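You operate a simulated robot arm through the tools that you are given. There is no shell and no other tool.

You are at the controls of a simulated robot arm. One attempt, no reset.

JOB
Change the blown blue fuse for its spare and power up again.
Fine: it starts locked out; stand the old one in the grey tub, shut the door, free the main lock, isolator on; leave the other fuses. Set down upright: what you pick out.

The check looks at the end state, three seconds after you hand in, the way a careful person would. Anything else that was tipped, shoved, dropped, spilled or broken makes it a failure.

ROBOT AND FRAMES
A 6-joint arm with a three-finger gripper, fixed in place. Base frame: the origin is on the floor under the middle of its stand, x ahead of it, y to its left, z up. Units: m, degrees, N and s.
It reaches about 1.213 m from its shoulder. Its first joint turns from -166.0 to 166.0 degrees. Payload 4.89 kg.
Tool frame: the origin (TCP) lies between the finger pads and is the grasp point; the fingertips stand 0.03 m ahead of it; z points along the fingers, y is the line along which they close. The gripper opens to 0.164 m; its body begins 0.125 m behind the TCP.
Orientation is that of the tool frame in the base frame, as a unit quaternion [w, x, y, z]. With the fingers straight down and closing along the base's y, the tool's x points along the base's -x, its y along +y and its z along -z.

CONTROLS
- The arm moves only by the tool nudge_tool. Its argument "motion" is a list of rows, each a list of 7 numbers: the finger opening in m, from 0 to 0.164, then the shift along the tool's x, y, z in m, then the turn, a rotation vector about the tool's x, y, z in degrees. In form: [[gripper, dx, dy, dz, wx, wy, wz], ...]. A call has 1 to 20 rows; each row shifts and turns the commanded pose from where the row before left it, along the tool's axes as they then stand. Rows are played at 5 a second. More than 0.05 m and 8.6 degrees between two rows, or a gripper value outside its range, and nothing of the call is played. A pose out of reach is approached as far as the arm can. The call stops where the force on the tool passes 50 N (or 10 N more than at its start, if that is more) or the arm is blocked; 0.2 s more then pass. Each finger travels about 0.108 m/s and halts on what it meets, pressing with about 43 N; the grip force reading is that of the motor and also rises with nothing between the fingers. The clock runs only during rows and for 0.2 s after the last one: add rows that do not move to give the fingers time. The reply holds the time, the measured pose of the TCP, the force on the tool along the base axes, the opening and the grip force, in the units named above and with some noise, with the torque about the TCP (base axes, N m) and any sound that the robot's microphone picked up, and new pictures: "pictures" is both (left out), scene, wrist or none.
- Cameras (640 x 400 px; columns grow to the right, rows downward): "scene" is fixed at [0.0501, 0.6506, 1.3821]; the picture's right is [-0.51, -0.86, 0.00], its down [-0.30, 0.18, -0.94] and it looks along [0.81, -0.48, -0.35] (base axes); focal length 214 px, centre (320, 200). "wrist" rides on the gripper at [0.076, -0.002, -0.152] in the tool frame; the picture's right is [0.02, 1.00, 0.00], its down [-0.88, 0.02, -0.47] and it looks along [-0.47, 0.01, 0.88] (tool axes); focal length 247 px, centre (320, 200). There is no depth. A picture from a camera that has moved, and an enlarged one, comes with that camera's place and axes in the base frame and with its lens.
- raise_lower(by): moves the trunk up (or, below 0, down) by that many m; the arm rides with it, the base frame stays. It gives what a move gives, with no picture.
- enlarge(camera, box): a new picture of the part [left, top, right, bottom] of that camera's present view, enlarged. It takes no simulated time.
- sign_off(): hands the job in; it is judged then, once.

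Places have to be worked out from the pictures, the camera data and where the tool is seen. Open the gripper and draw the arm clear of the work before you hand the job in, unless the task says otherwise.

The tools are called after ">>>" by a JSON object that holds its "method" and its "body". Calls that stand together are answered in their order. nudge_tool: Moves the arm, as the interface text tells. Its arguments: {"type":"object","properties":{"motion":{"type":"array","items":{"type":"array","items":{"type":"number"}}},"pictures":{"type":"string","enum":["both","scene","wrist","none"]}},"required":["motion"]} The other tools are called the same way: raise_lower (by) moves the trunk up or down; enlarge (camera, box) takes an enlarged picture of a part of a camera's view; sign_off () hands the job in.

At the start:

```text
t: 0.0
tool_pos: [0.5238, 0.0193, 1.3294]
tcp_rot: [0.0, 0.0, 1.0, 0.0]
contact_force: [0.3, 0.1, 0.6]
moment: [-0.03, 0.01, 0.02]
gripper_width: 0.164
finger_force: 0.1
trunk travel left (down, up): [-0.2, 0.19]
```

scene: 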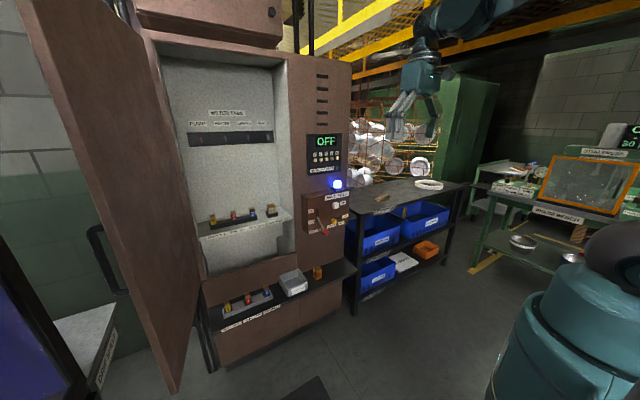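
wrist: 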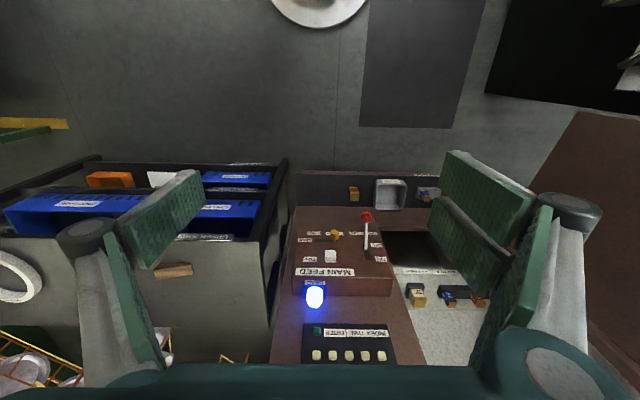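

I'll start by looking closely at the cabinet, shelf, and isolator panel before moving anything.

>>> {"method": "enlarge", "body": {"camera": "scene", "box": [180, 190, 360, 340]}}

>>> {"method": "enlarge", "body": {"camera": "scene", "box": [280, 120, 370, 250]}}

>>> {"method": "enlarge", "body": {"camera": "wrist", "box": [260, 160, 500, 380]}}

>>> {"method": "enlarge", "body": {"camera": "scene", "box": [160, 90, 300, 250]}}

```text
2.67 times, centred on (270, 265) of scene
camera zoom: at [0.0501, 0.6506, 1.3821], right [-0.51, -0.86, 0.0], down [-0.3, 0.18, -0.94], along [0.81, -0.48, -0.35], focal length 572 px, centre (453, 27)
```

zoom: 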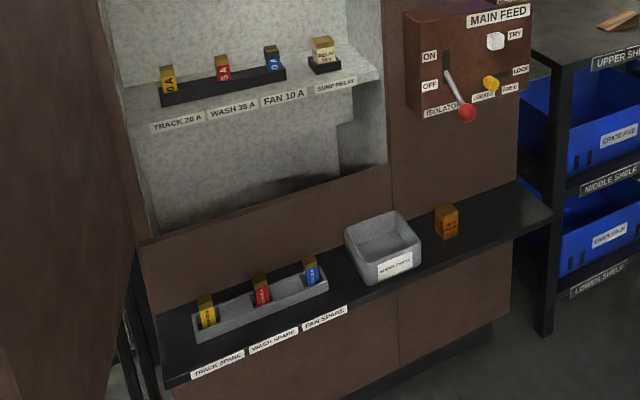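

```text
3.08 times, centred on (325, 185) of scene
camera zoom: at [0.0501, 0.6506, 1.3821], right [-0.51, -0.86, 0.0], down [-0.3, 0.18, -0.94], along [0.81, -0.48, -0.35], focal length 660 px, centre (305, 246)
```

zoom: 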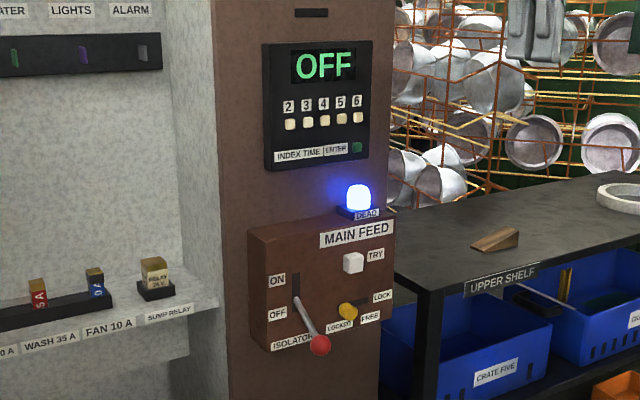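

```text
1.82 times, centred on (380, 270) of wrist
camera zoom: at [0.4462, 0.0171, 1.4818], right [-0.02, 1.0, 0.0], down [0.88, 0.02, 0.47], along [0.47, 0.01, -0.88], focal length 449 px, centre (211, 73)
```

zoom: 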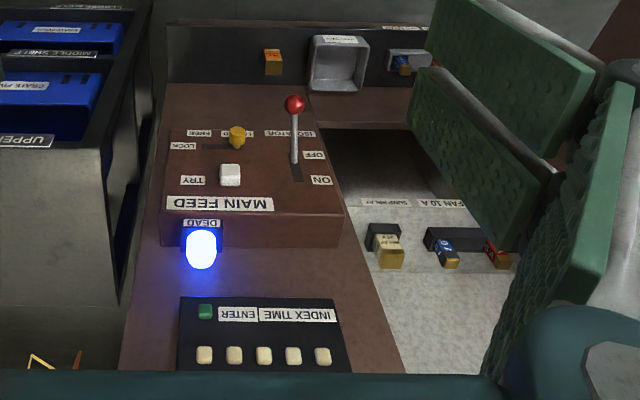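

```text
2.50 times, centred on (230, 170) of scene
camera zoom: at [0.0501, 0.6506, 1.3821], right [-0.51, -0.86, 0.0], down [-0.3, 0.18, -0.94], along [0.81, -0.48, -0.35], focal length 536 px, centre (545, 275)
```

zoom: 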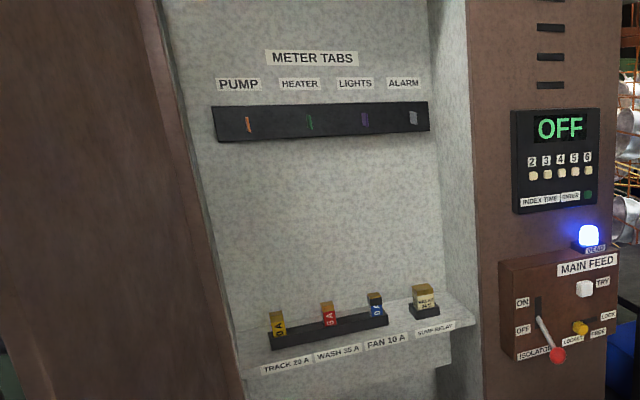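

The zooms show the FAN 10 A blue fuse in the cabinet holder and the blue spare in the ledge tray. I'll zoom in further on the fuses, lock, door and tub to get exact shapes and places.

>>> {"method": "enlarge", "body": {"camera": "scene", "box": [200, 195, 290, 245]}}

>>> {"method": "enlarge", "body": {"camera": "scene", "box": [215, 260, 335, 335]}}

>>> {"method": "enlarge", "body": {"camera": "scene", "box": [300, 165, 360, 245]}}

>>> {"method": "enlarge", "body": {"camera": "scene", "box": [0, 0, 320, 200]}}

>>> {"method": "enlarge", "body": {"camera": "scene", "box": [0, 200, 320, 400]}}

>>> {"method": "enlarge", "body": {"camera": "wrist", "box": [290, 160, 410, 260]}}

>>> {"method": "enlarge", "body": {"camera": "wrist", "box": [330, 160, 490, 320]}}

```text
7.11 times, centred on (245, 220) of scene
camera zoom: at [0.0501, 0.6506, 1.3821], right [-0.51, -0.86, 0.0], down [-0.3, 0.18, -0.94], along [0.81, -0.48, -0.35], focal length 1525 px, centre (853, 58)
```

zoom: 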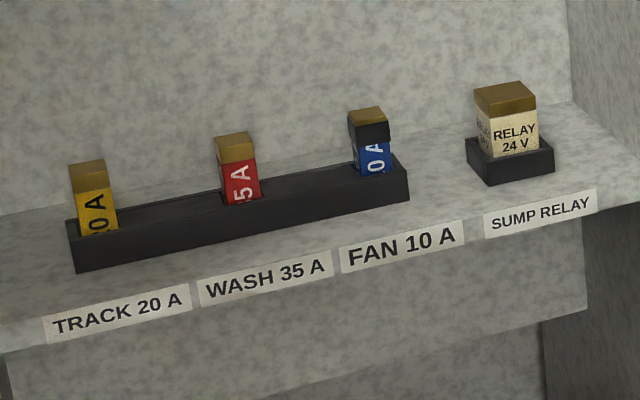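

```text
5.33 times, centred on (275, 298) of scene
camera zoom: at [0.0501, 0.6506, 1.3821], right [-0.51, -0.86, 0.0], down [-0.3, 0.18, -0.94], along [0.81, -0.48, -0.35], focal length 1144 px, centre (560, -320)
```

zoom: 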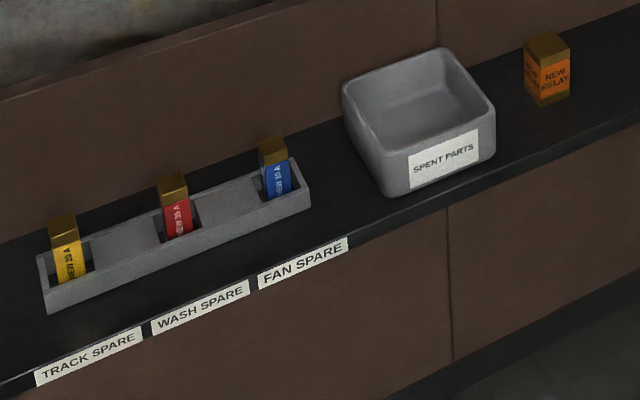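

```text
5.00 times, centred on (330, 205) of scene
camera zoom: at [0.0501, 0.6506, 1.3821], right [-0.51, -0.86, 0.0], down [-0.3, 0.18, -0.94], along [0.81, -0.48, -0.35], focal length 1072 px, centre (270, 175)
```

zoom: 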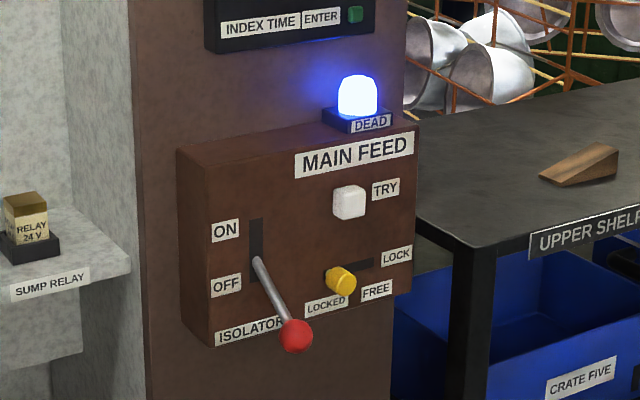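

```text
2.00 times, centred on (160, 100) of scene
camera zoom: at [0.0501, 0.6506, 1.3821], right [-0.51, -0.86, 0.0], down [-0.3, 0.18, -0.94], along [0.81, -0.48, -0.35], focal length 429 px, centre (640, 400)
```

zoom: 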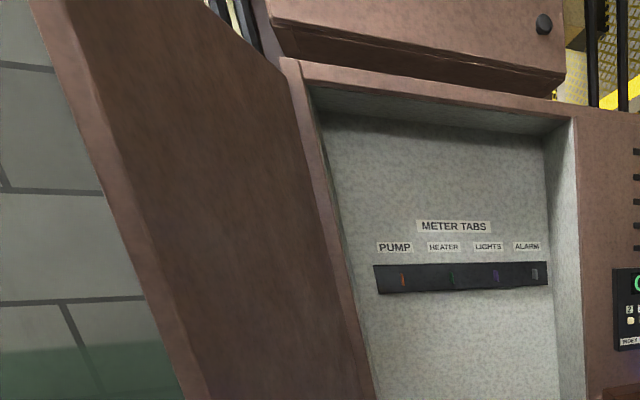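

```text
2.00 times, centred on (160, 300) of scene
camera zoom: at [0.0501, 0.6506, 1.3821], right [-0.51, -0.86, 0.0], down [-0.3, 0.18, -0.94], along [0.81, -0.48, -0.35], focal length 429 px, centre (640, 0)
```

zoom: 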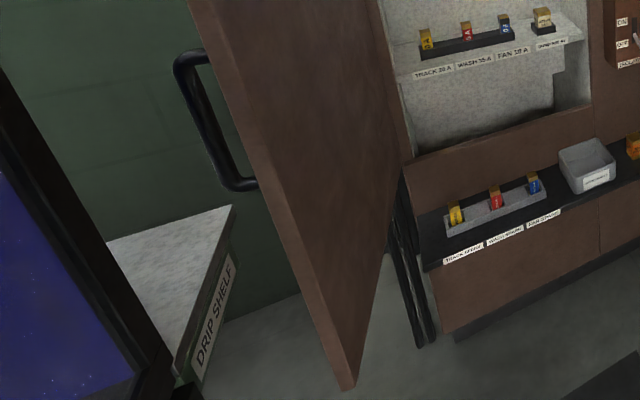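

```text
4.00 times, centred on (350, 210) of wrist
camera zoom: at [0.4462, 0.0171, 1.4818], right [-0.02, 1.0, 0.0], down [0.88, 0.02, 0.47], along [0.47, 0.01, -0.88], focal length 988 px, centre (200, 160)
```

zoom: 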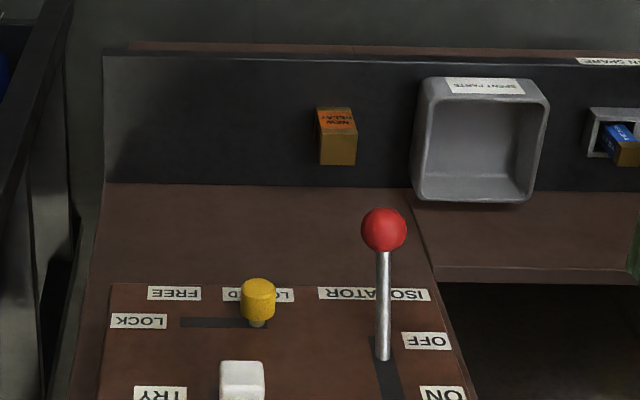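

```text
2.50 times, centred on (410, 240) of wrist
camera zoom: at [0.4462, 0.0171, 1.4818], right [-0.02, 1.0, 0.0], down [0.88, 0.02, 0.47], along [0.47, 0.01, -0.88], focal length 617 px, centre (95, 100)
```

zoom: 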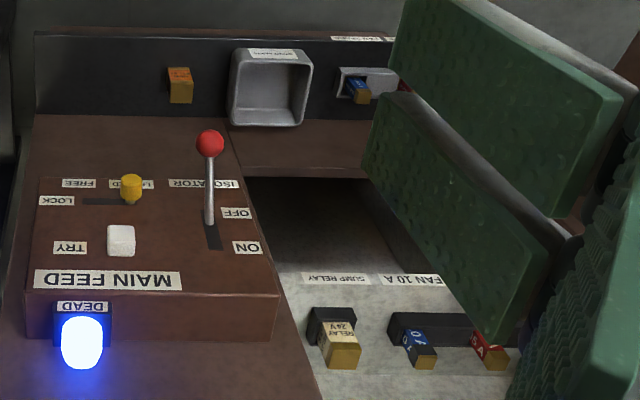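

Fuse geometry is getting clear: cabinet FAN fuse near (1.07, 0.44, 0.97 top), blue spare near (0.89, 0.45, 0.62 top), tub near (0.89, 0.31). Next I'll look at the gripper's fingers to judge clearances.

>>> {"method": "enlarge", "body": {"camera": "scene", "box": [370, 40, 460, 150]}}

>>> {"method": "enlarge", "body": {"camera": "scene", "box": [460, 180, 640, 400]}}

>>> {"method": "enlarge", "body": {"camera": "wrist", "box": [0, 100, 640, 400]}}

```text
3.64 times, centred on (415, 95) of scene
camera zoom: at [0.0501, 0.6506, 1.3821], right [-0.51, -0.86, 0.0], down [-0.3, 0.18, -0.94], along [0.81, -0.48, -0.35], focal length 780 px, centre (-26, 582)
```

zoom: 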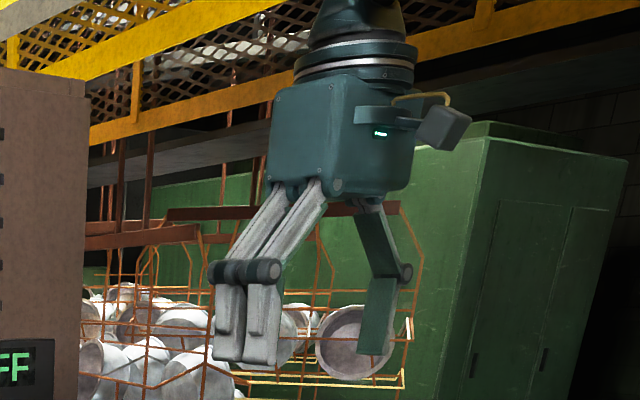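

```text
1.82 times, centred on (550, 290) of scene
camera zoom: at [0.0501, 0.6506, 1.3821], right [-0.51, -0.86, 0.0], down [-0.3, 0.18, -0.94], along [0.81, -0.48, -0.35], focal length 390 px, centre (-98, 36)
```

zoom: 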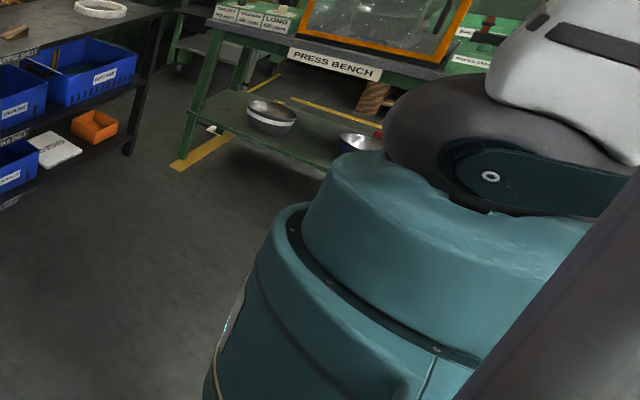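

```text
1.00 times, centred on (320, 250) of wrist (not enlarged: the box is as wide or as high as the picture)
camera zoom: at [0.4462, 0.0171, 1.4818], right [-0.02, 1.0, 0.0], down [0.88, 0.02, 0.47], along [0.47, 0.01, -0.88], focal length 247 px, centre (320, 150)
```

zoom: 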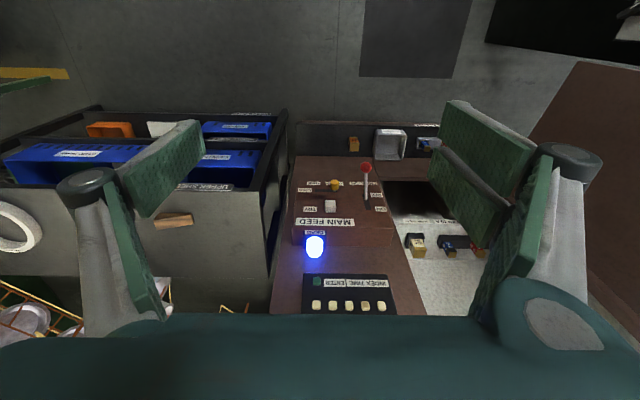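

The gripper has two fingers on the +y side and one on the -y side, pads vertical. I'll narrow the fingers to 0.06 m and move to a standoff in front of the cabinet opening, at about (0.75, 0.44, 1.20).

>>> {"method": "nudge_tool", "body": {"motion": [[0.06, -0.0206, 0.0382, 0.0118, 0, 0, 0], [0.06, -0.0206, 0.0382, 0.0118, 0, 0, 0], [0.06, -0.0206, 0.0382, 0.0118, 0, 0, 0], [0.06, -0.0206, 0.0382, 0.0118, 0, 0, 0], [0.06, -0.0206, 0.0382, 0.0118, 0, 0, 0], [0.06, -0.0206, 0.0382, 0.0118, 0, 0, 0], [0.06, -0.0206, 0.0382, 0.0118, 0, 0, 0], [0.06, -0.0206, 0.0382, 0.0118, 0, 0, 0], [0.06, -0.0206, 0.0382, 0.0118, 0, 0, 0], [0.06, -0.0206, 0.0382, 0.0118, 0, 0, 0], [0.06, -0.0206, 0.0382, 0.0118, 0, 0, 0], [0.06, 0, 0, 0, 0, 0, 0]]}}

```text
t: 2.6
tool_pos: [0.7536, 0.4393, 1.2001]
tcp_rot: [0.001, 0.0, 1.0, 0.0]
contact_force: [1.1, 0.9, -0.9]
moment: [-0.17, 0.1, -0.01]
gripper_width: 0.0599
finger_force: 0.1
trunk travel left (down, up): [-0.2, 0.19]
camera wrist: at [0.6764, 0.4365, 1.3516], right [-0.02, 1.0, 0.0], down [0.88, 0.02, 0.47], along [0.47, 0.01, -0.88], focal length 247 px, centre (320, 200)
```

scene: 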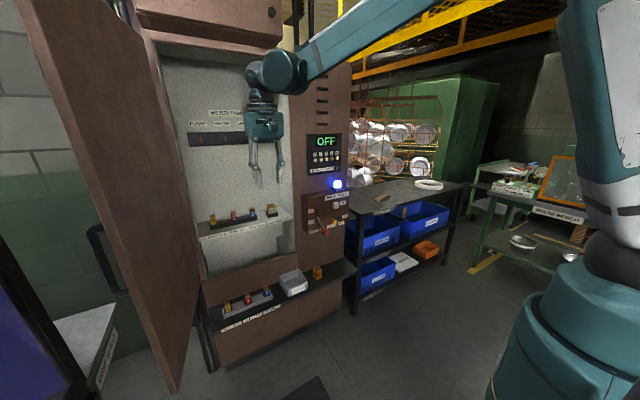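
wrist: 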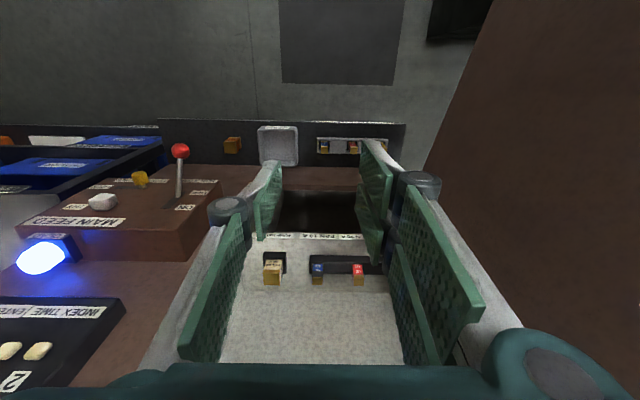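

Reach is fine. I'll zoom the wrist view to refine the blue fuse's position before entering the cabinet.

>>> {"method": "enlarge", "body": {"camera": "wrist", "box": [240, 220, 400, 320]}}

>>> {"method": "enlarge", "body": {"camera": "wrist", "box": [220, 110, 420, 180]}}

>>> {"method": "enlarge", "body": {"camera": "scene", "box": [180, 30, 360, 220]}}

```text
4.00 times, centred on (320, 270) of wrist
camera zoom: at [0.6764, 0.4365, 1.3516], right [-0.02, 1.0, 0.0], down [0.88, 0.02, 0.47], along [0.47, 0.01, -0.88], focal length 988 px, centre (320, -80)
```

zoom: 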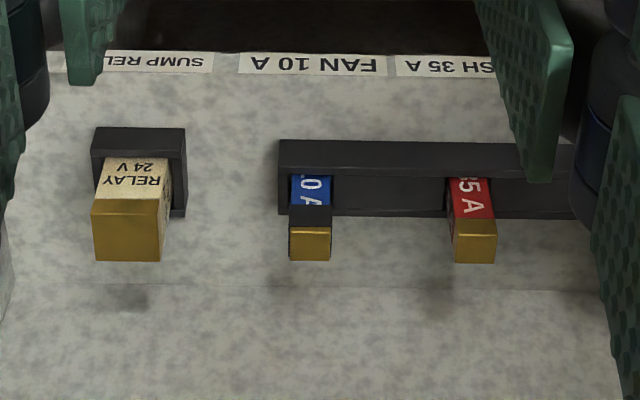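

```text
3.20 times, centred on (320, 145) of wrist
camera zoom: at [0.6764, 0.4365, 1.3516], right [-0.02, 1.0, 0.0], down [0.88, 0.02, 0.47], along [0.47, 0.01, -0.88], focal length 790 px, centre (320, 376)
```

zoom: 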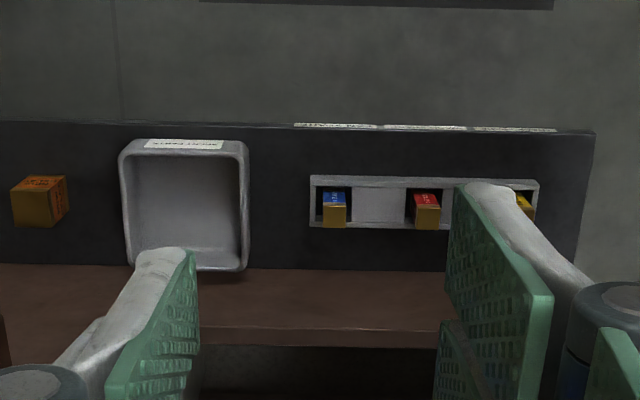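

```text
2.11 times, centred on (270, 125) of scene
camera zoom: at [0.0501, 0.6506, 1.3821], right [-0.51, -0.86, 0.0], down [-0.3, 0.18, -0.94], along [0.81, -0.48, -0.35], focal length 452 px, centre (425, 358)
```

zoom: 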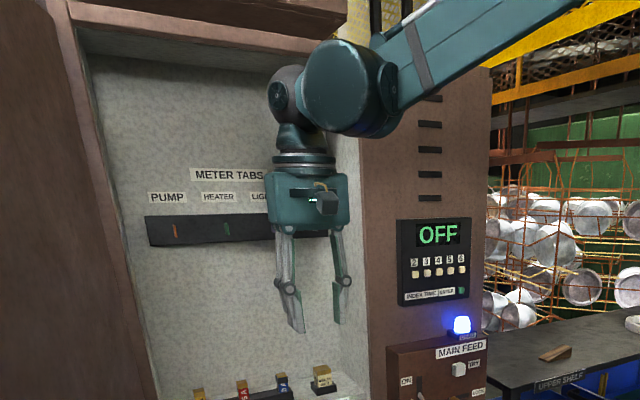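

The blue fuse cap works out near (1.07, 0.44, 0.977). Before going in I'll check the finger pad layout close up, since the fuse is only about 2 cm wide.

>>> {"method": "enlarge", "body": {"camera": "wrist", "box": [180, 130, 480, 330]}}

>>> {"method": "enlarge", "body": {"camera": "scene", "box": [230, 100, 310, 190]}}

>>> {"method": "enlarge", "body": {"camera": "wrist", "box": [340, 150, 490, 350]}}

```text
2.00 times, centred on (330, 230) of wrist
camera zoom: at [0.6764, 0.4365, 1.3516], right [-0.02, 1.0, 0.0], down [0.88, 0.02, 0.47], along [0.47, 0.01, -0.88], focal length 494 px, centre (300, 140)
```

zoom: 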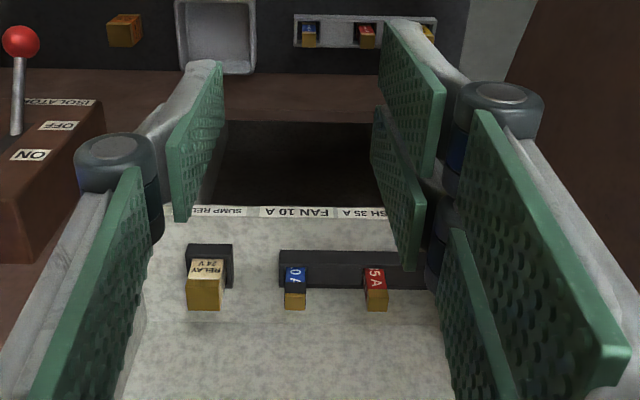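

```text
4.44 times, centred on (270, 145) of scene
camera zoom: at [0.0501, 0.6506, 1.3821], right [-0.51, -0.86, 0.0], down [-0.3, 0.18, -0.94], along [0.81, -0.48, -0.35], focal length 953 px, centre (542, 444)
```

zoom: 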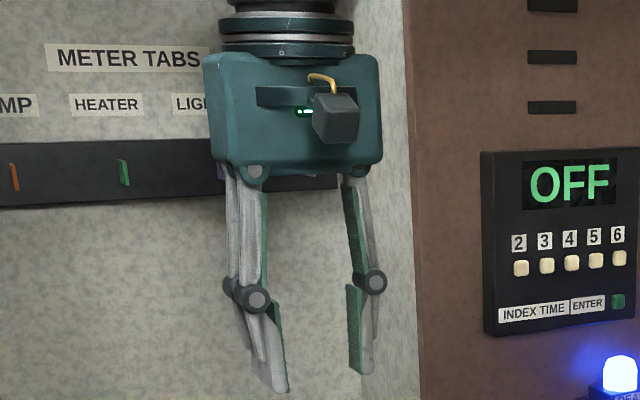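

```text
2.00 times, centred on (415, 250) of wrist
camera zoom: at [0.6764, 0.4365, 1.3516], right [-0.02, 1.0, 0.0], down [0.88, 0.02, 0.47], along [0.47, 0.01, -0.88], focal length 494 px, centre (130, 100)
```

zoom: 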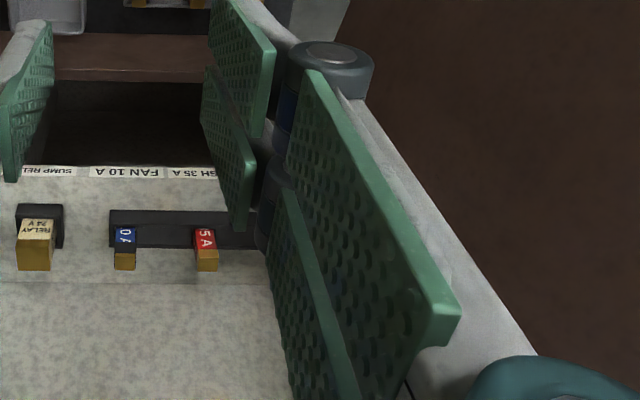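

The two +y distal pads are nearly adjacent, so a centred grip works. I'll tilt the tool 15° so the gripper body stays off the meter tabs on the back wall, and move into the mouth of the cabinet at about (0.98, 0.44, 1.12).

>>> {"method": "nudge_tool", "body": {"motion": [[0.055, 0, 0, 0, 0, -7.5, 0], [0.055, 0, 0, 0, 0, -7.5, 0], [0.055, -0.033, 0, 0.02265, 0, 0, 0], [0.055, -0.033, 0, 0.02265, 0, 0, 0], [0.055, -0.033, 0, 0.02265, 0, 0, 0], [0.055, -0.033, 0, 0.02265, 0, 0, 0], [0.055, -0.033, 0, 0.02265, 0, 0, 0], [0.055, -0.033, 0, 0.02265, 0, 0, 0], [0.055, 0, 0, 0, 0, 0, 0]]}}

```text
t: 4.6
tool_pos: [0.9796, 0.4382, 1.1198]
tcp_rot: [0.13, -0.001, 0.991, 0.0]
contact_force: [1.2, -0.4, -0.6]
moment: [-0.02, 0.15, -0.01]
gripper_width: 0.0548
finger_force: 0.1
trunk travel left (down, up): [-0.2, 0.19]
camera wrist: at [0.8661, 0.437, 1.2463], right [-0.02, 1.0, -0.01], down [0.73, 0.02, 0.68], along [0.68, 0.01, -0.73], focal length 247 px, centre (320, 200)
```

scene: 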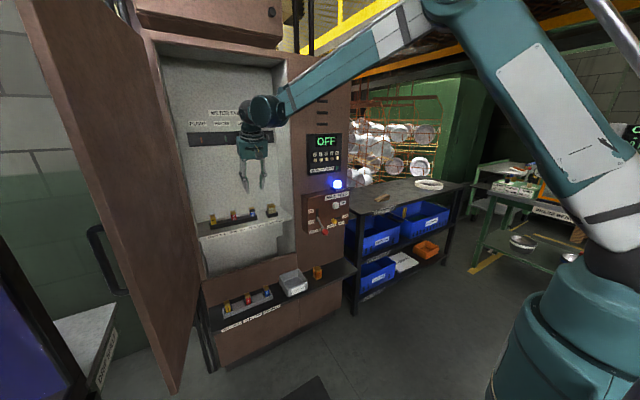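
wrist: 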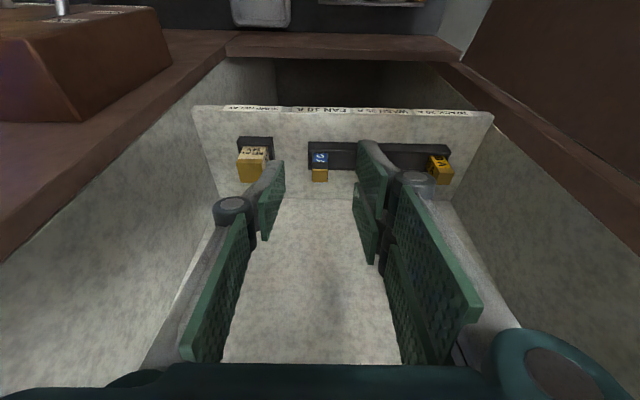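

Now in the cabinet mouth with clear margins; I'll zoom to refine the fuse and block position from this closer view.

>>> {"method": "enlarge", "body": {"camera": "wrist", "box": [220, 100, 380, 200]}}

>>> {"method": "enlarge", "body": {"camera": "scene", "box": [200, 90, 300, 230]}}

```text
4.00 times, centred on (300, 150) of wrist
camera zoom: at [0.8661, 0.437, 1.2463], right [-0.02, 1.0, -0.01], down [0.73, 0.02, 0.68], along [0.68, 0.01, -0.73], focal length 988 px, centre (400, 400)
```

zoom: 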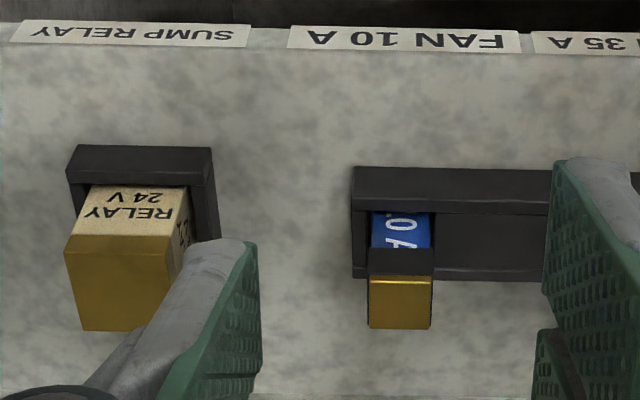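

```text
2.86 times, centred on (250, 160) of scene
camera zoom: at [0.0501, 0.6506, 1.3821], right [-0.51, -0.86, 0.0], down [-0.3, 0.18, -0.94], along [0.81, -0.48, -0.35], focal length 613 px, centre (520, 314)
```

zoom: 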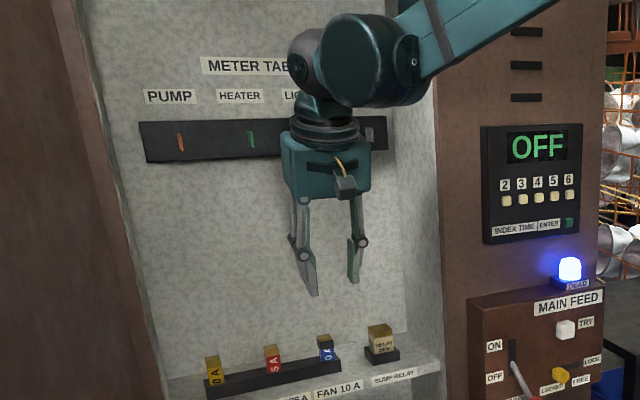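

Triangulating two wrist views puts the blue fuse top at (1.073, 0.440, 0.975), about 21 mm square, with the block top near 0.932. I'll move to a pre-grasp just above it.

>>> {"method": "nudge_tool", "body": {"motion": [[0.055, -0.0233, 0.0006, 0.0269, 0, 0, 0], [0.055, -0.0233, 0.0006, 0.0269, 0, 0, 0], [0.055, -0.0233, 0.0006, 0.0269, 0, 0, 0], [0.055, 0, 0, 0, 0, 0, 0]]}}

```text
t: 5.6
tool_pos: [1.0671, 0.4413, 1.0602]
tcp_rot: [0.131, 0.0, 0.991, 0.0]
contact_force: [0.3, 0.9, -2.2]
moment: [-0.04, 0.07, -0.03]
gripper_width: 0.0552
finger_force: 0.0
trunk travel left (down, up): [-0.2, 0.19]
camera wrist: at [0.9532, 0.4396, 1.187], right [-0.02, 1.0, -0.01], down [0.73, 0.02, 0.68], along [0.68, 0.01, -0.73], focal length 247 px, centre (320, 200)
```

scene: 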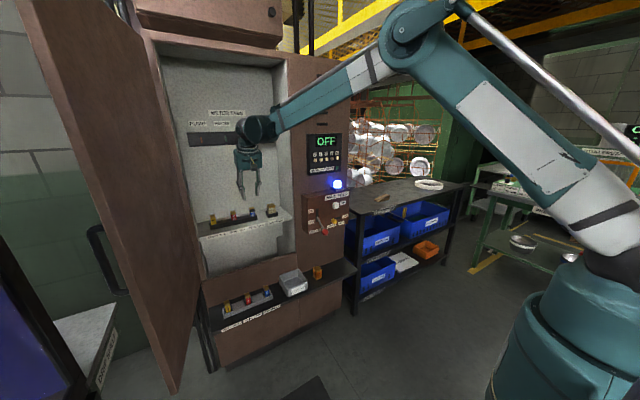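
wrist: 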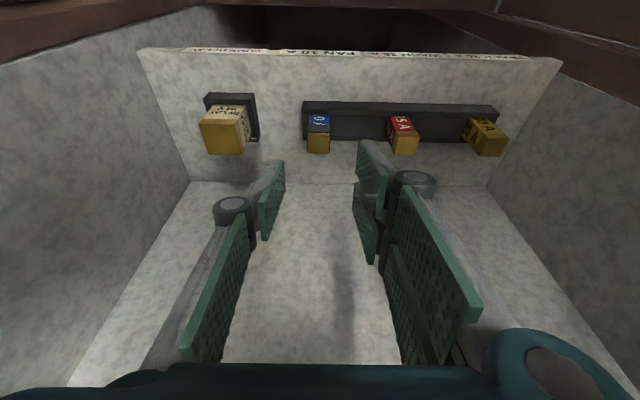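

Pads are centred on the fuse in y. I'll zoom once more to check the x position against the fingertips before lowering.

>>> {"method": "enlarge", "body": {"camera": "wrist", "box": [240, 80, 440, 205]}}

>>> {"method": "enlarge", "body": {"camera": "scene", "box": [190, 90, 350, 240]}}

```text
3.20 times, centred on (340, 142) of wrist
camera zoom: at [0.9532, 0.4396, 1.187], right [-0.02, 1.0, -0.01], down [0.73, 0.02, 0.68], along [0.68, 0.01, -0.73], focal length 790 px, centre (256, 384)
```

zoom: 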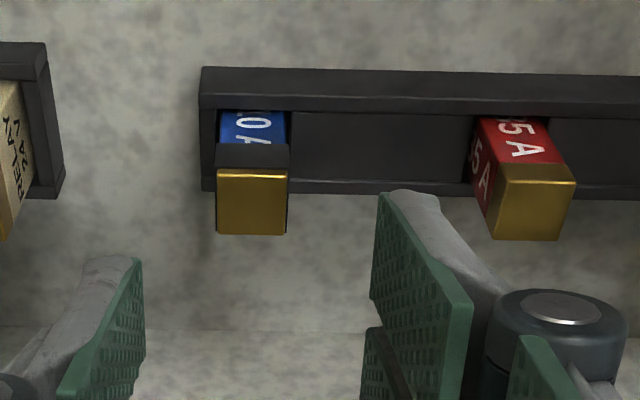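

```text
2.67 times, centred on (270, 165) of scene
camera zoom: at [0.0501, 0.6506, 1.3821], right [-0.51, -0.86, 0.0], down [-0.3, 0.18, -0.94], along [0.81, -0.48, -0.35], focal length 572 px, centre (453, 293)
```

zoom: 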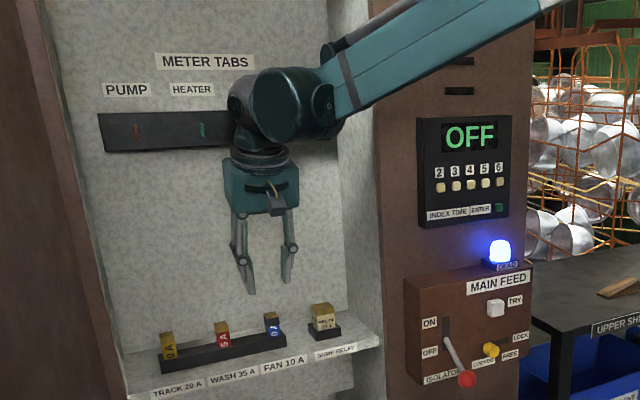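

Estimate refined to about (1.074, 0.440, 0.975). I'll lower gently to a TCP height of 0.975, leaving the tips above the block.

>>> {"method": "nudge_tool", "body": {"motion": [[0.055, 0.005, -0.0002, 0.0205, 0, 0, 0], [0.055, 0.005, -0.0002, 0.0205, 0, 0, 0], [0.055, 0.005, -0.0002, 0.0205, 0, 0, 0], [0.055, 0.0017, -0.0001, 0.0071, 0, 0, 0], [0.055, 0.0017, -0.0001, 0.0071, 0, 0, 0], [0.055, 0.0017, -0.0001, 0.0071, 0, 0, 0], [0.055, 0, 0, 0, 0, 0, 0]]}}

```text
t: 7.2
tool_pos: [1.0681, 0.4418, 0.9756]
tcp_rot: [0.13, 0.0, 0.991, 0.0]
contact_force: [-0.1, 0.3, -0.4]
moment: [0.01, 0.02, -0.01]
gripper_width: 0.0551
finger_force: 0.0
trunk travel left (down, up): [-0.2, 0.19]
camera wrist: at [0.9537, 0.4387, 1.1019], right [-0.02, 1.0, -0.01], down [0.73, 0.02, 0.69], along [0.68, 0.01, -0.73], focal length 247 px, centre (320, 200)
```

scene: 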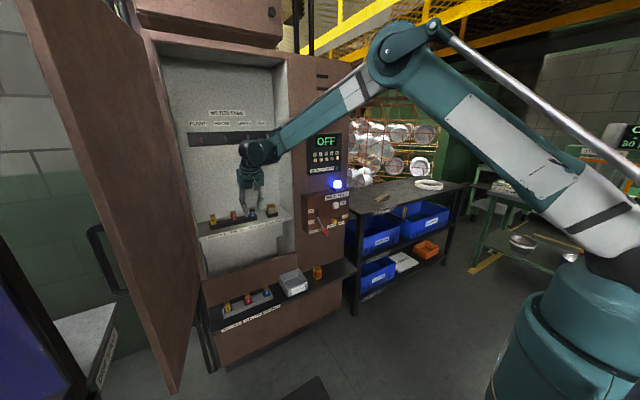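
wrist: 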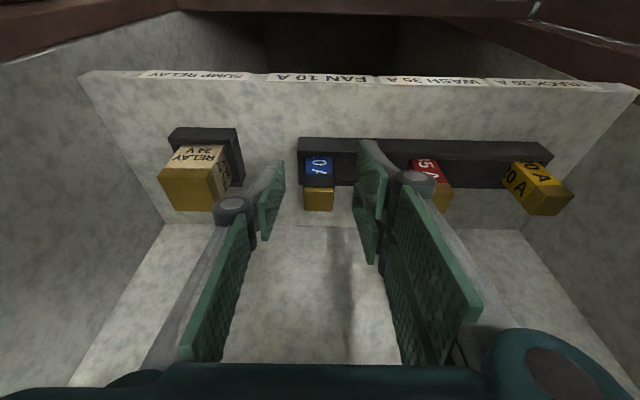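

>>> {"method": "enlarge", "body": {"camera": "wrist", "box": [240, 120, 440, 245]}}

>>> {"method": "enlarge", "body": {"camera": "scene", "box": [205, 165, 295, 240]}}

```text
3.20 times, centred on (340, 182) of wrist
camera zoom: at [0.9537, 0.4387, 1.1019], right [-0.02, 1.0, -0.01], down [0.73, 0.02, 0.69], along [0.68, 0.01, -0.73], focal length 790 px, centre (256, 256)
```

zoom: 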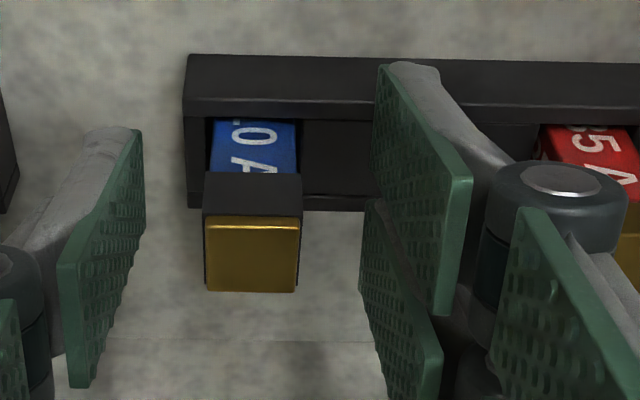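

```text
5.33 times, centred on (250, 202) of scene
camera zoom: at [0.0501, 0.6506, 1.3821], right [-0.51, -0.86, 0.0], down [-0.3, 0.18, -0.94], along [0.81, -0.48, -0.35], focal length 1144 px, centre (693, 187)
```

zoom: 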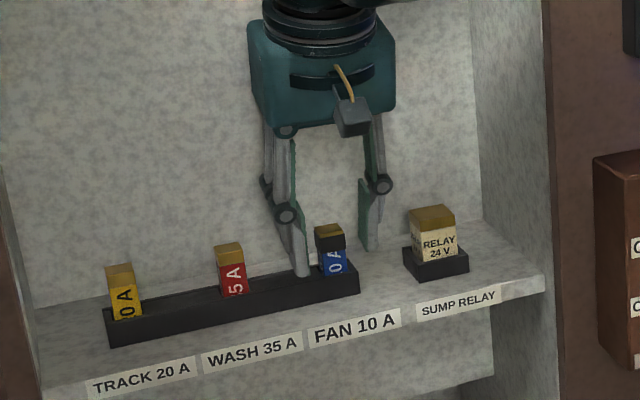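

The blue fuse sits squarely between the pads. I'll trim y by about 1.5 mm and close on it.

>>> {"method": "nudge_tool", "body": {"motion": [[0.055, 0, -0.0015, 0, 0, 0, 0], [0.03, 0, 0, 0, 0, 0, 0], [0.01, 0, 0, 0, 0, 0, 0], [0.01, 0, 0, 0, 0, 0, 0], [0.01, 0, 0, 0, 0, 0, 0]]}}

```text
t: 8.4
tool_pos: [1.0667, 0.4374, 0.975]
tcp_rot: [0.131, 0.0, 0.991, 0.0]
contact_force: [-0.3, 0.2, 0.1]
moment: [0.0, 0.02, 0.01]
gripper_width: 0.021
finger_force: 43.4
trunk travel left (down, up): [-0.2, 0.19]
camera wrist: at [0.9533, 0.437, 1.102], right [-0.02, 1.0, -0.01], down [0.73, 0.02, 0.69], along [0.68, 0.01, -0.73], focal length 247 px, centre (320, 200)
```

scene: 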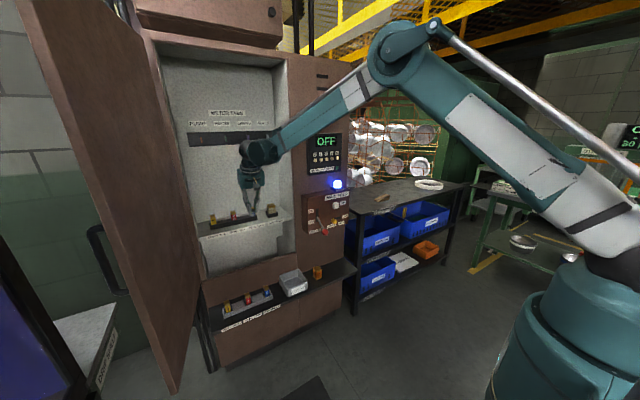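
wrist: 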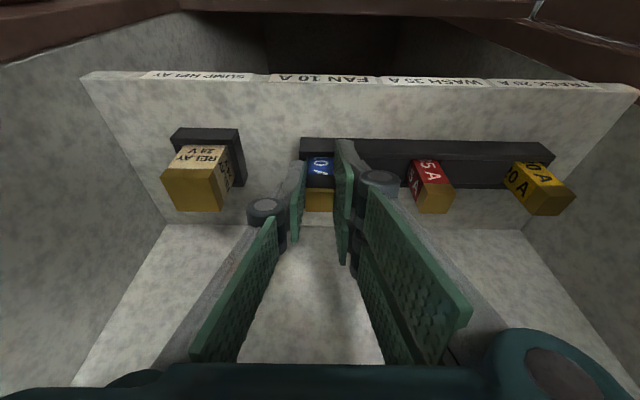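

Gripped at 21 mm with 43 N. Now I'll pull the fuse straight up out of its clip in small steps.

>>> {"method": "nudge_tool", "body": {"motion": [[0.01, -0.0026, 0, -0.0097, 0, 0, 0], [0.01, -0.0026, 0, -0.0097, 0, 0, 0], [0.01, -0.0039, 0, -0.0145, 0, 0, 0], [0.01, -0.0039, 0, -0.0145, 0, 0, 0], [0.01, -0.0039, 0, -0.0145, 0, 0, 0], [0.01, -0.0039, 0, -0.0145, 0, 0, 0], [0.01, -0.0039, 0, -0.0145, 0, 0, 0], [0.01, 0, 0, 0, 0, 0, 0]]}}

```text
t: 10.2
tool_pos: [1.067, 0.4379, 1.0706]
tcp_rot: [0.131, -0.001, 0.991, 0.0]
contact_force: [-0.1, -0.1, -0.7]
moment: [-0.01, -0.03, -0.01]
gripper_width: 0.021
finger_force: 42.7
trunk travel left (down, up): [-0.2, 0.19]
camera wrist: at [0.9531, 0.4364, 1.1977], right [-0.02, 1.0, -0.01], down [0.73, 0.02, 0.69], along [0.69, 0.01, -0.73], focal length 247 px, centre (320, 200)
```

scene: 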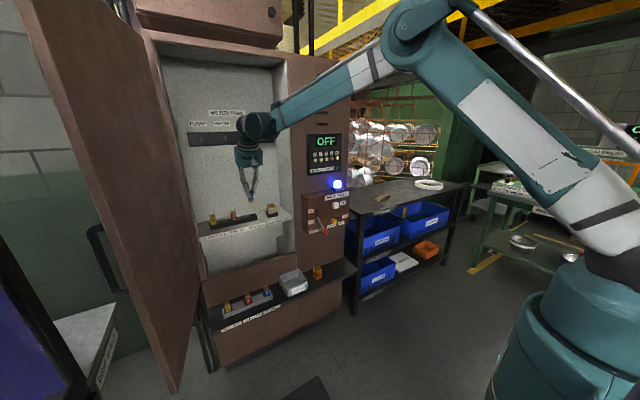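
wrist: 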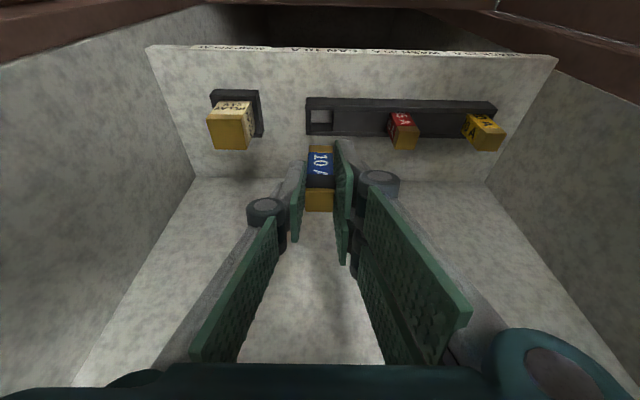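

The old fuse is out of its socket. I'll zoom to see its full length, its angle in the grip, and the empty socket.

>>> {"method": "enlarge", "body": {"camera": "wrist", "box": [240, 85, 420, 235]}}

>>> {"method": "enlarge", "body": {"camera": "scene", "box": [205, 140, 295, 240]}}

```text
2.67 times, centred on (330, 160) of wrist
camera zoom: at [0.9531, 0.4364, 1.1977], right [-0.02, 1.0, -0.01], down [0.73, 0.02, 0.69], along [0.69, 0.01, -0.73], focal length 659 px, centre (293, 307)
```

zoom: 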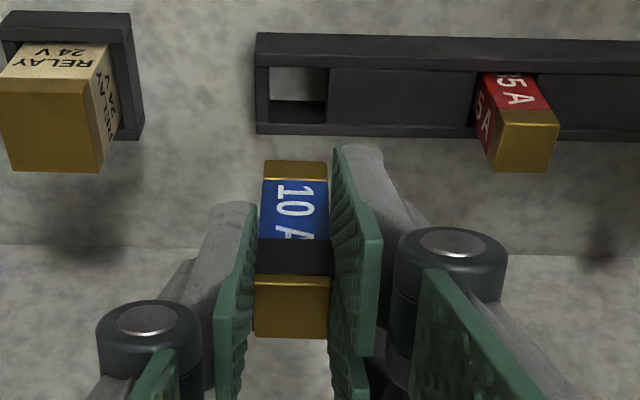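

```text
4.00 times, centred on (250, 190) of scene
camera zoom: at [0.0501, 0.6506, 1.3821], right [-0.51, -0.86, 0.0], down [-0.3, 0.18, -0.94], along [0.81, -0.48, -0.35], focal length 858 px, centre (600, 240)
```

zoom: 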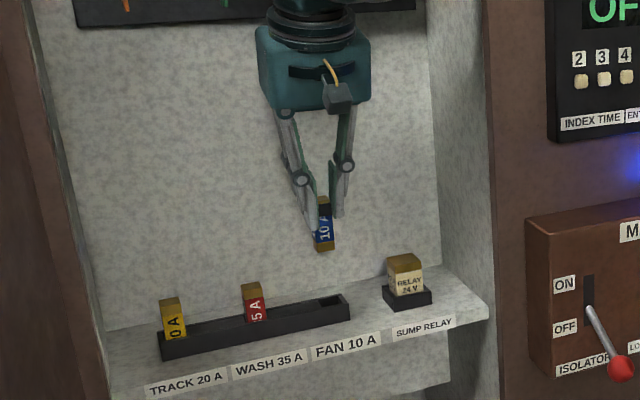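

The fuse is vertical in the grip, about 65 mm long with its top at TCP height; the socket hole is about 25 mm square. I'll back straight out of the cabinet, then descend in front of it toward the tub, stopping high to look.

>>> {"method": "nudge_tool", "body": {"motion": [[0.01, 0.043, 0, -0.0115, 0, 0, 0], [0.01, 0.043, 0, -0.0115, 0, 0, 0], [0.01, 0.043, 0, -0.0115, 0, 0, 0], [0.01, 0.043, 0, -0.0115, 0, 0, 0], [0.01, 0.043, 0, -0.0115, 0, 0, 0], [0.01, 0.043, 0, -0.0115, 0, 0, 0], [0.01, 0.0095, -0.0183, 0.0354, 0, 0, 0], [0.01, 0.0095, -0.0183, 0.0354, 0, 0, 0], [0.01, 0.0095, -0.0183, 0.0354, 0, 0, 0], [0.01, 0.0095, -0.0183, 0.0354, 0, 0, 0], [0.01, 0.0095, -0.0183, 0.0354, 0, 0, 0], [0.01, 0.0095, -0.0183, 0.0354, 0, 0, 0], [0.01, 0, 0, 0, 0, 0, 0]]}}

```text
t: 13.0
tool_pos: [0.7999, 0.33, 0.849]
tcp_rot: [0.13, 0.001, 0.991, 0.0]
contact_force: [-0.2, 1.4, -1.5]
moment: [-0.01, 0.0, -0.02]
gripper_width: 0.0209
finger_force: 43.3
trunk travel left (down, up): [-0.2, 0.19]
camera wrist: at [0.6858, 0.3286, 0.9769], right [-0.02, 1.0, -0.01], down [0.73, 0.02, 0.68], along [0.68, 0.01, -0.73], focal length 247 px, centre (320, 200)
```

scene: 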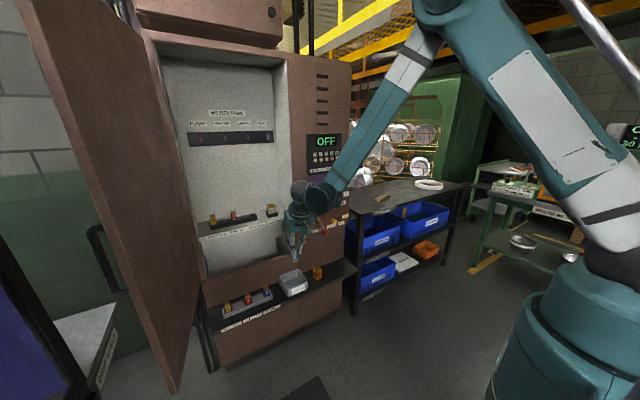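
wrist: 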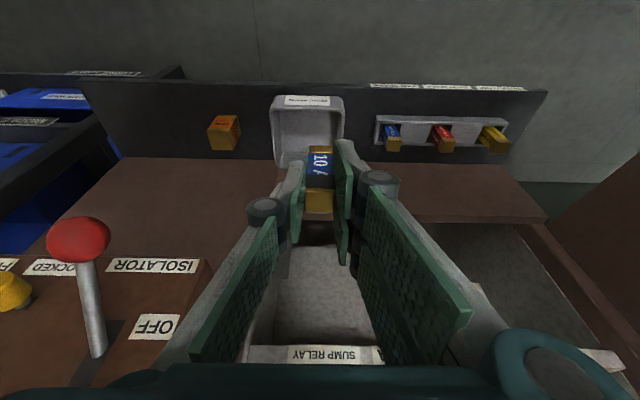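

The lever ball in this view matches my estimate exactly, so the calibration is good. Zooming on the tub and spare tray to fix their heights.

>>> {"method": "enlarge", "body": {"camera": "wrist", "box": [240, 75, 540, 200]}}

>>> {"method": "enlarge", "body": {"camera": "wrist", "box": [255, 80, 365, 220]}}

>>> {"method": "enlarge", "body": {"camera": "scene", "box": [210, 190, 350, 330]}}

```text
2.13 times, centred on (390, 138) of wrist
camera zoom: at [0.6858, 0.3286, 0.9769], right [-0.02, 1.0, -0.01], down [0.73, 0.02, 0.68], along [0.68, 0.01, -0.73], focal length 527 px, centre (171, 333)
```

zoom: 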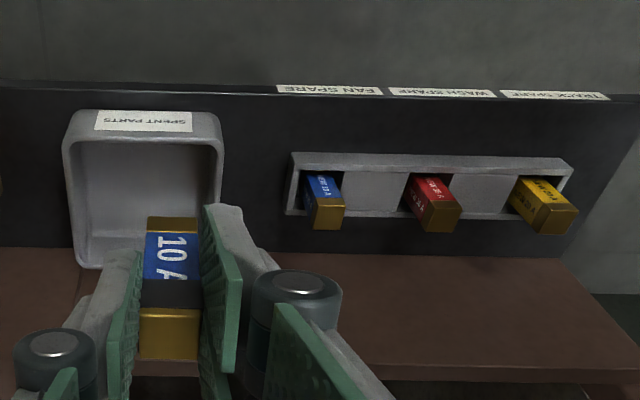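

```text
2.86 times, centred on (310, 150) of wrist
camera zoom: at [0.6858, 0.3286, 0.9769], right [-0.02, 1.0, -0.01], down [0.73, 0.02, 0.68], along [0.68, 0.01, -0.73], focal length 706 px, centre (349, 343)
```

zoom: 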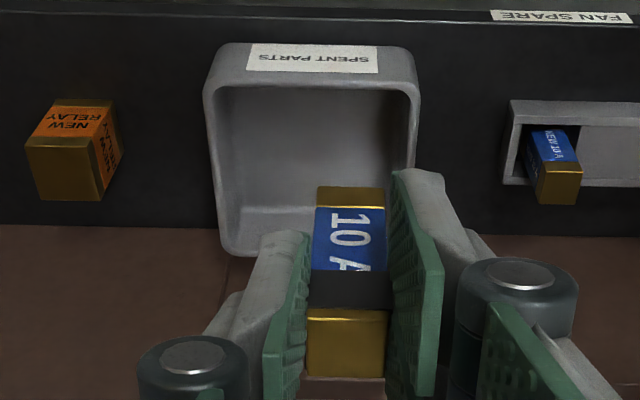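

```text
2.86 times, centred on (280, 260) of scene
camera zoom: at [0.0501, 0.6506, 1.3821], right [-0.51, -0.86, 0.0], down [-0.3, 0.18, -0.94], along [0.81, -0.48, -0.35], focal length 613 px, centre (434, 29)
```

zoom: 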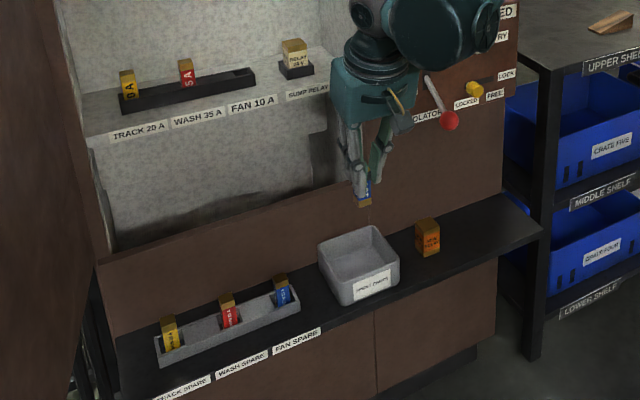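

The tub centre is about (0.904, 0.310) with its rim near z 0.594 and floor near 0.547. The arm's wrist housing bulges toward -y near the lever's height, so I'll measure it before descending.

>>> {"method": "enlarge", "body": {"camera": "scene", "box": [270, 150, 370, 270]}}

>>> {"method": "enlarge", "body": {"camera": "scene", "box": [260, 0, 640, 240]}}

```text
3.33 times, centred on (320, 210) of scene
camera zoom: at [0.0501, 0.6506, 1.3821], right [-0.51, -0.86, 0.0], down [-0.3, 0.18, -0.94], along [0.81, -0.48, -0.35], focal length 715 px, centre (320, 167)
```

zoom: 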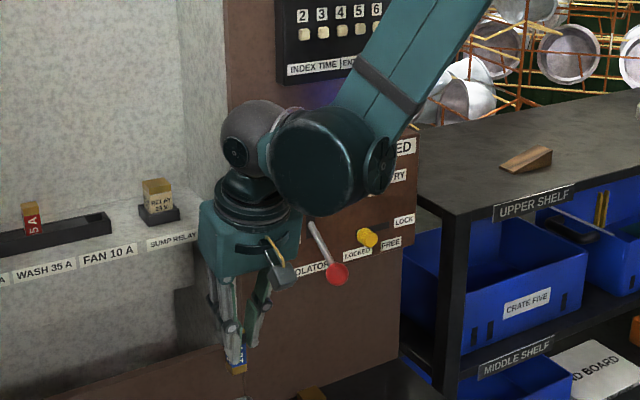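

```text
1.67 times, centred on (450, 120) of scene
camera zoom: at [0.0501, 0.6506, 1.3821], right [-0.51, -0.86, 0.0], down [-0.3, 0.18, -0.94], along [0.81, -0.48, -0.35], focal length 358 px, centre (103, 333)
```

zoom: 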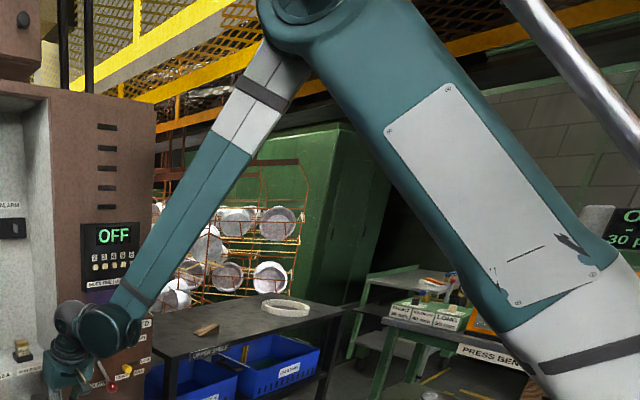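

The wrist housing would come within a centimetre of the isolator ball at the tub with this 15° lean. Safer is to return the old fuse to its own socket along the same path, re-grip with more lean (about 32°), then go to the tub. First I'll retrace to above the socket.

>>> {"method": "nudge_tool", "body": {"motion": [[0.01, -0.0095, 0.0183, -0.0354, 0, 0, 0], [0.01, -0.0095, 0.0183, -0.0354, 0, 0, 0], [0.01, -0.0095, 0.0183, -0.0354, 0, 0, 0], [0.01, -0.0095, 0.0183, -0.0354, 0, 0, 0], [0.01, -0.0095, 0.0183, -0.0354, 0, 0, 0], [0.01, -0.0095, 0.0183, -0.0354, 0, 0, 0], [0.01, -0.043, 0, 0.0115, 0, 0, 0], [0.01, -0.043, 0, 0.0115, 0, 0, 0], [0.01, -0.043, 0, 0.0115, 0, 0, 0], [0.01, -0.043, 0, 0.0115, 0, 0, 0], [0.01, -0.043, 0, 0.0115, 0, 0, 0], [0.01, -0.043, 0, 0.0115, 0, 0, 0], [0.01, 0, 0, 0, 0, 0, 0]]}}

```text
t: 15.8
tool_pos: [1.0678, 0.441, 1.0712]
tcp_rot: [0.13, 0.0, 0.992, 0.0]
contact_force: [1.4, 0.4, -1.9]
moment: [0.01, 0.11, -0.01]
gripper_width: 0.0208
finger_force: 43.2
trunk travel left (down, up): [-0.2, 0.19]
camera wrist: at [0.9538, 0.4387, 1.198], right [-0.02, 1.0, -0.01], down [0.73, 0.02, 0.68], along [0.68, 0.01, -0.73], focal length 247 px, centre (320, 200)
```

scene: 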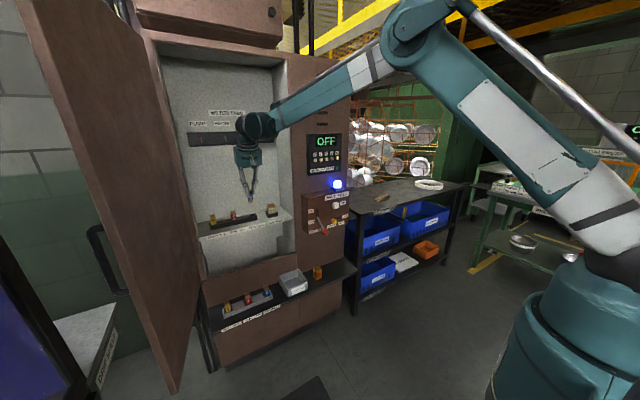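
wrist: 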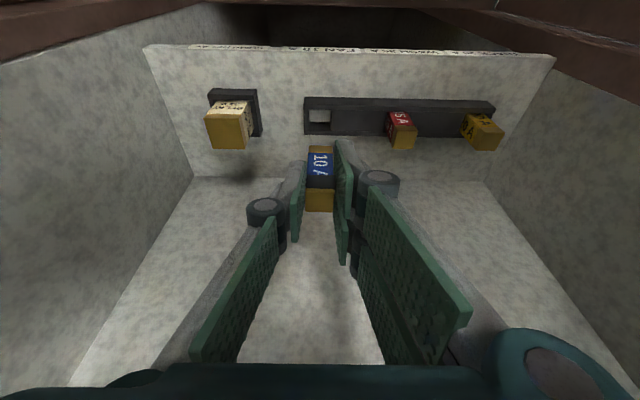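

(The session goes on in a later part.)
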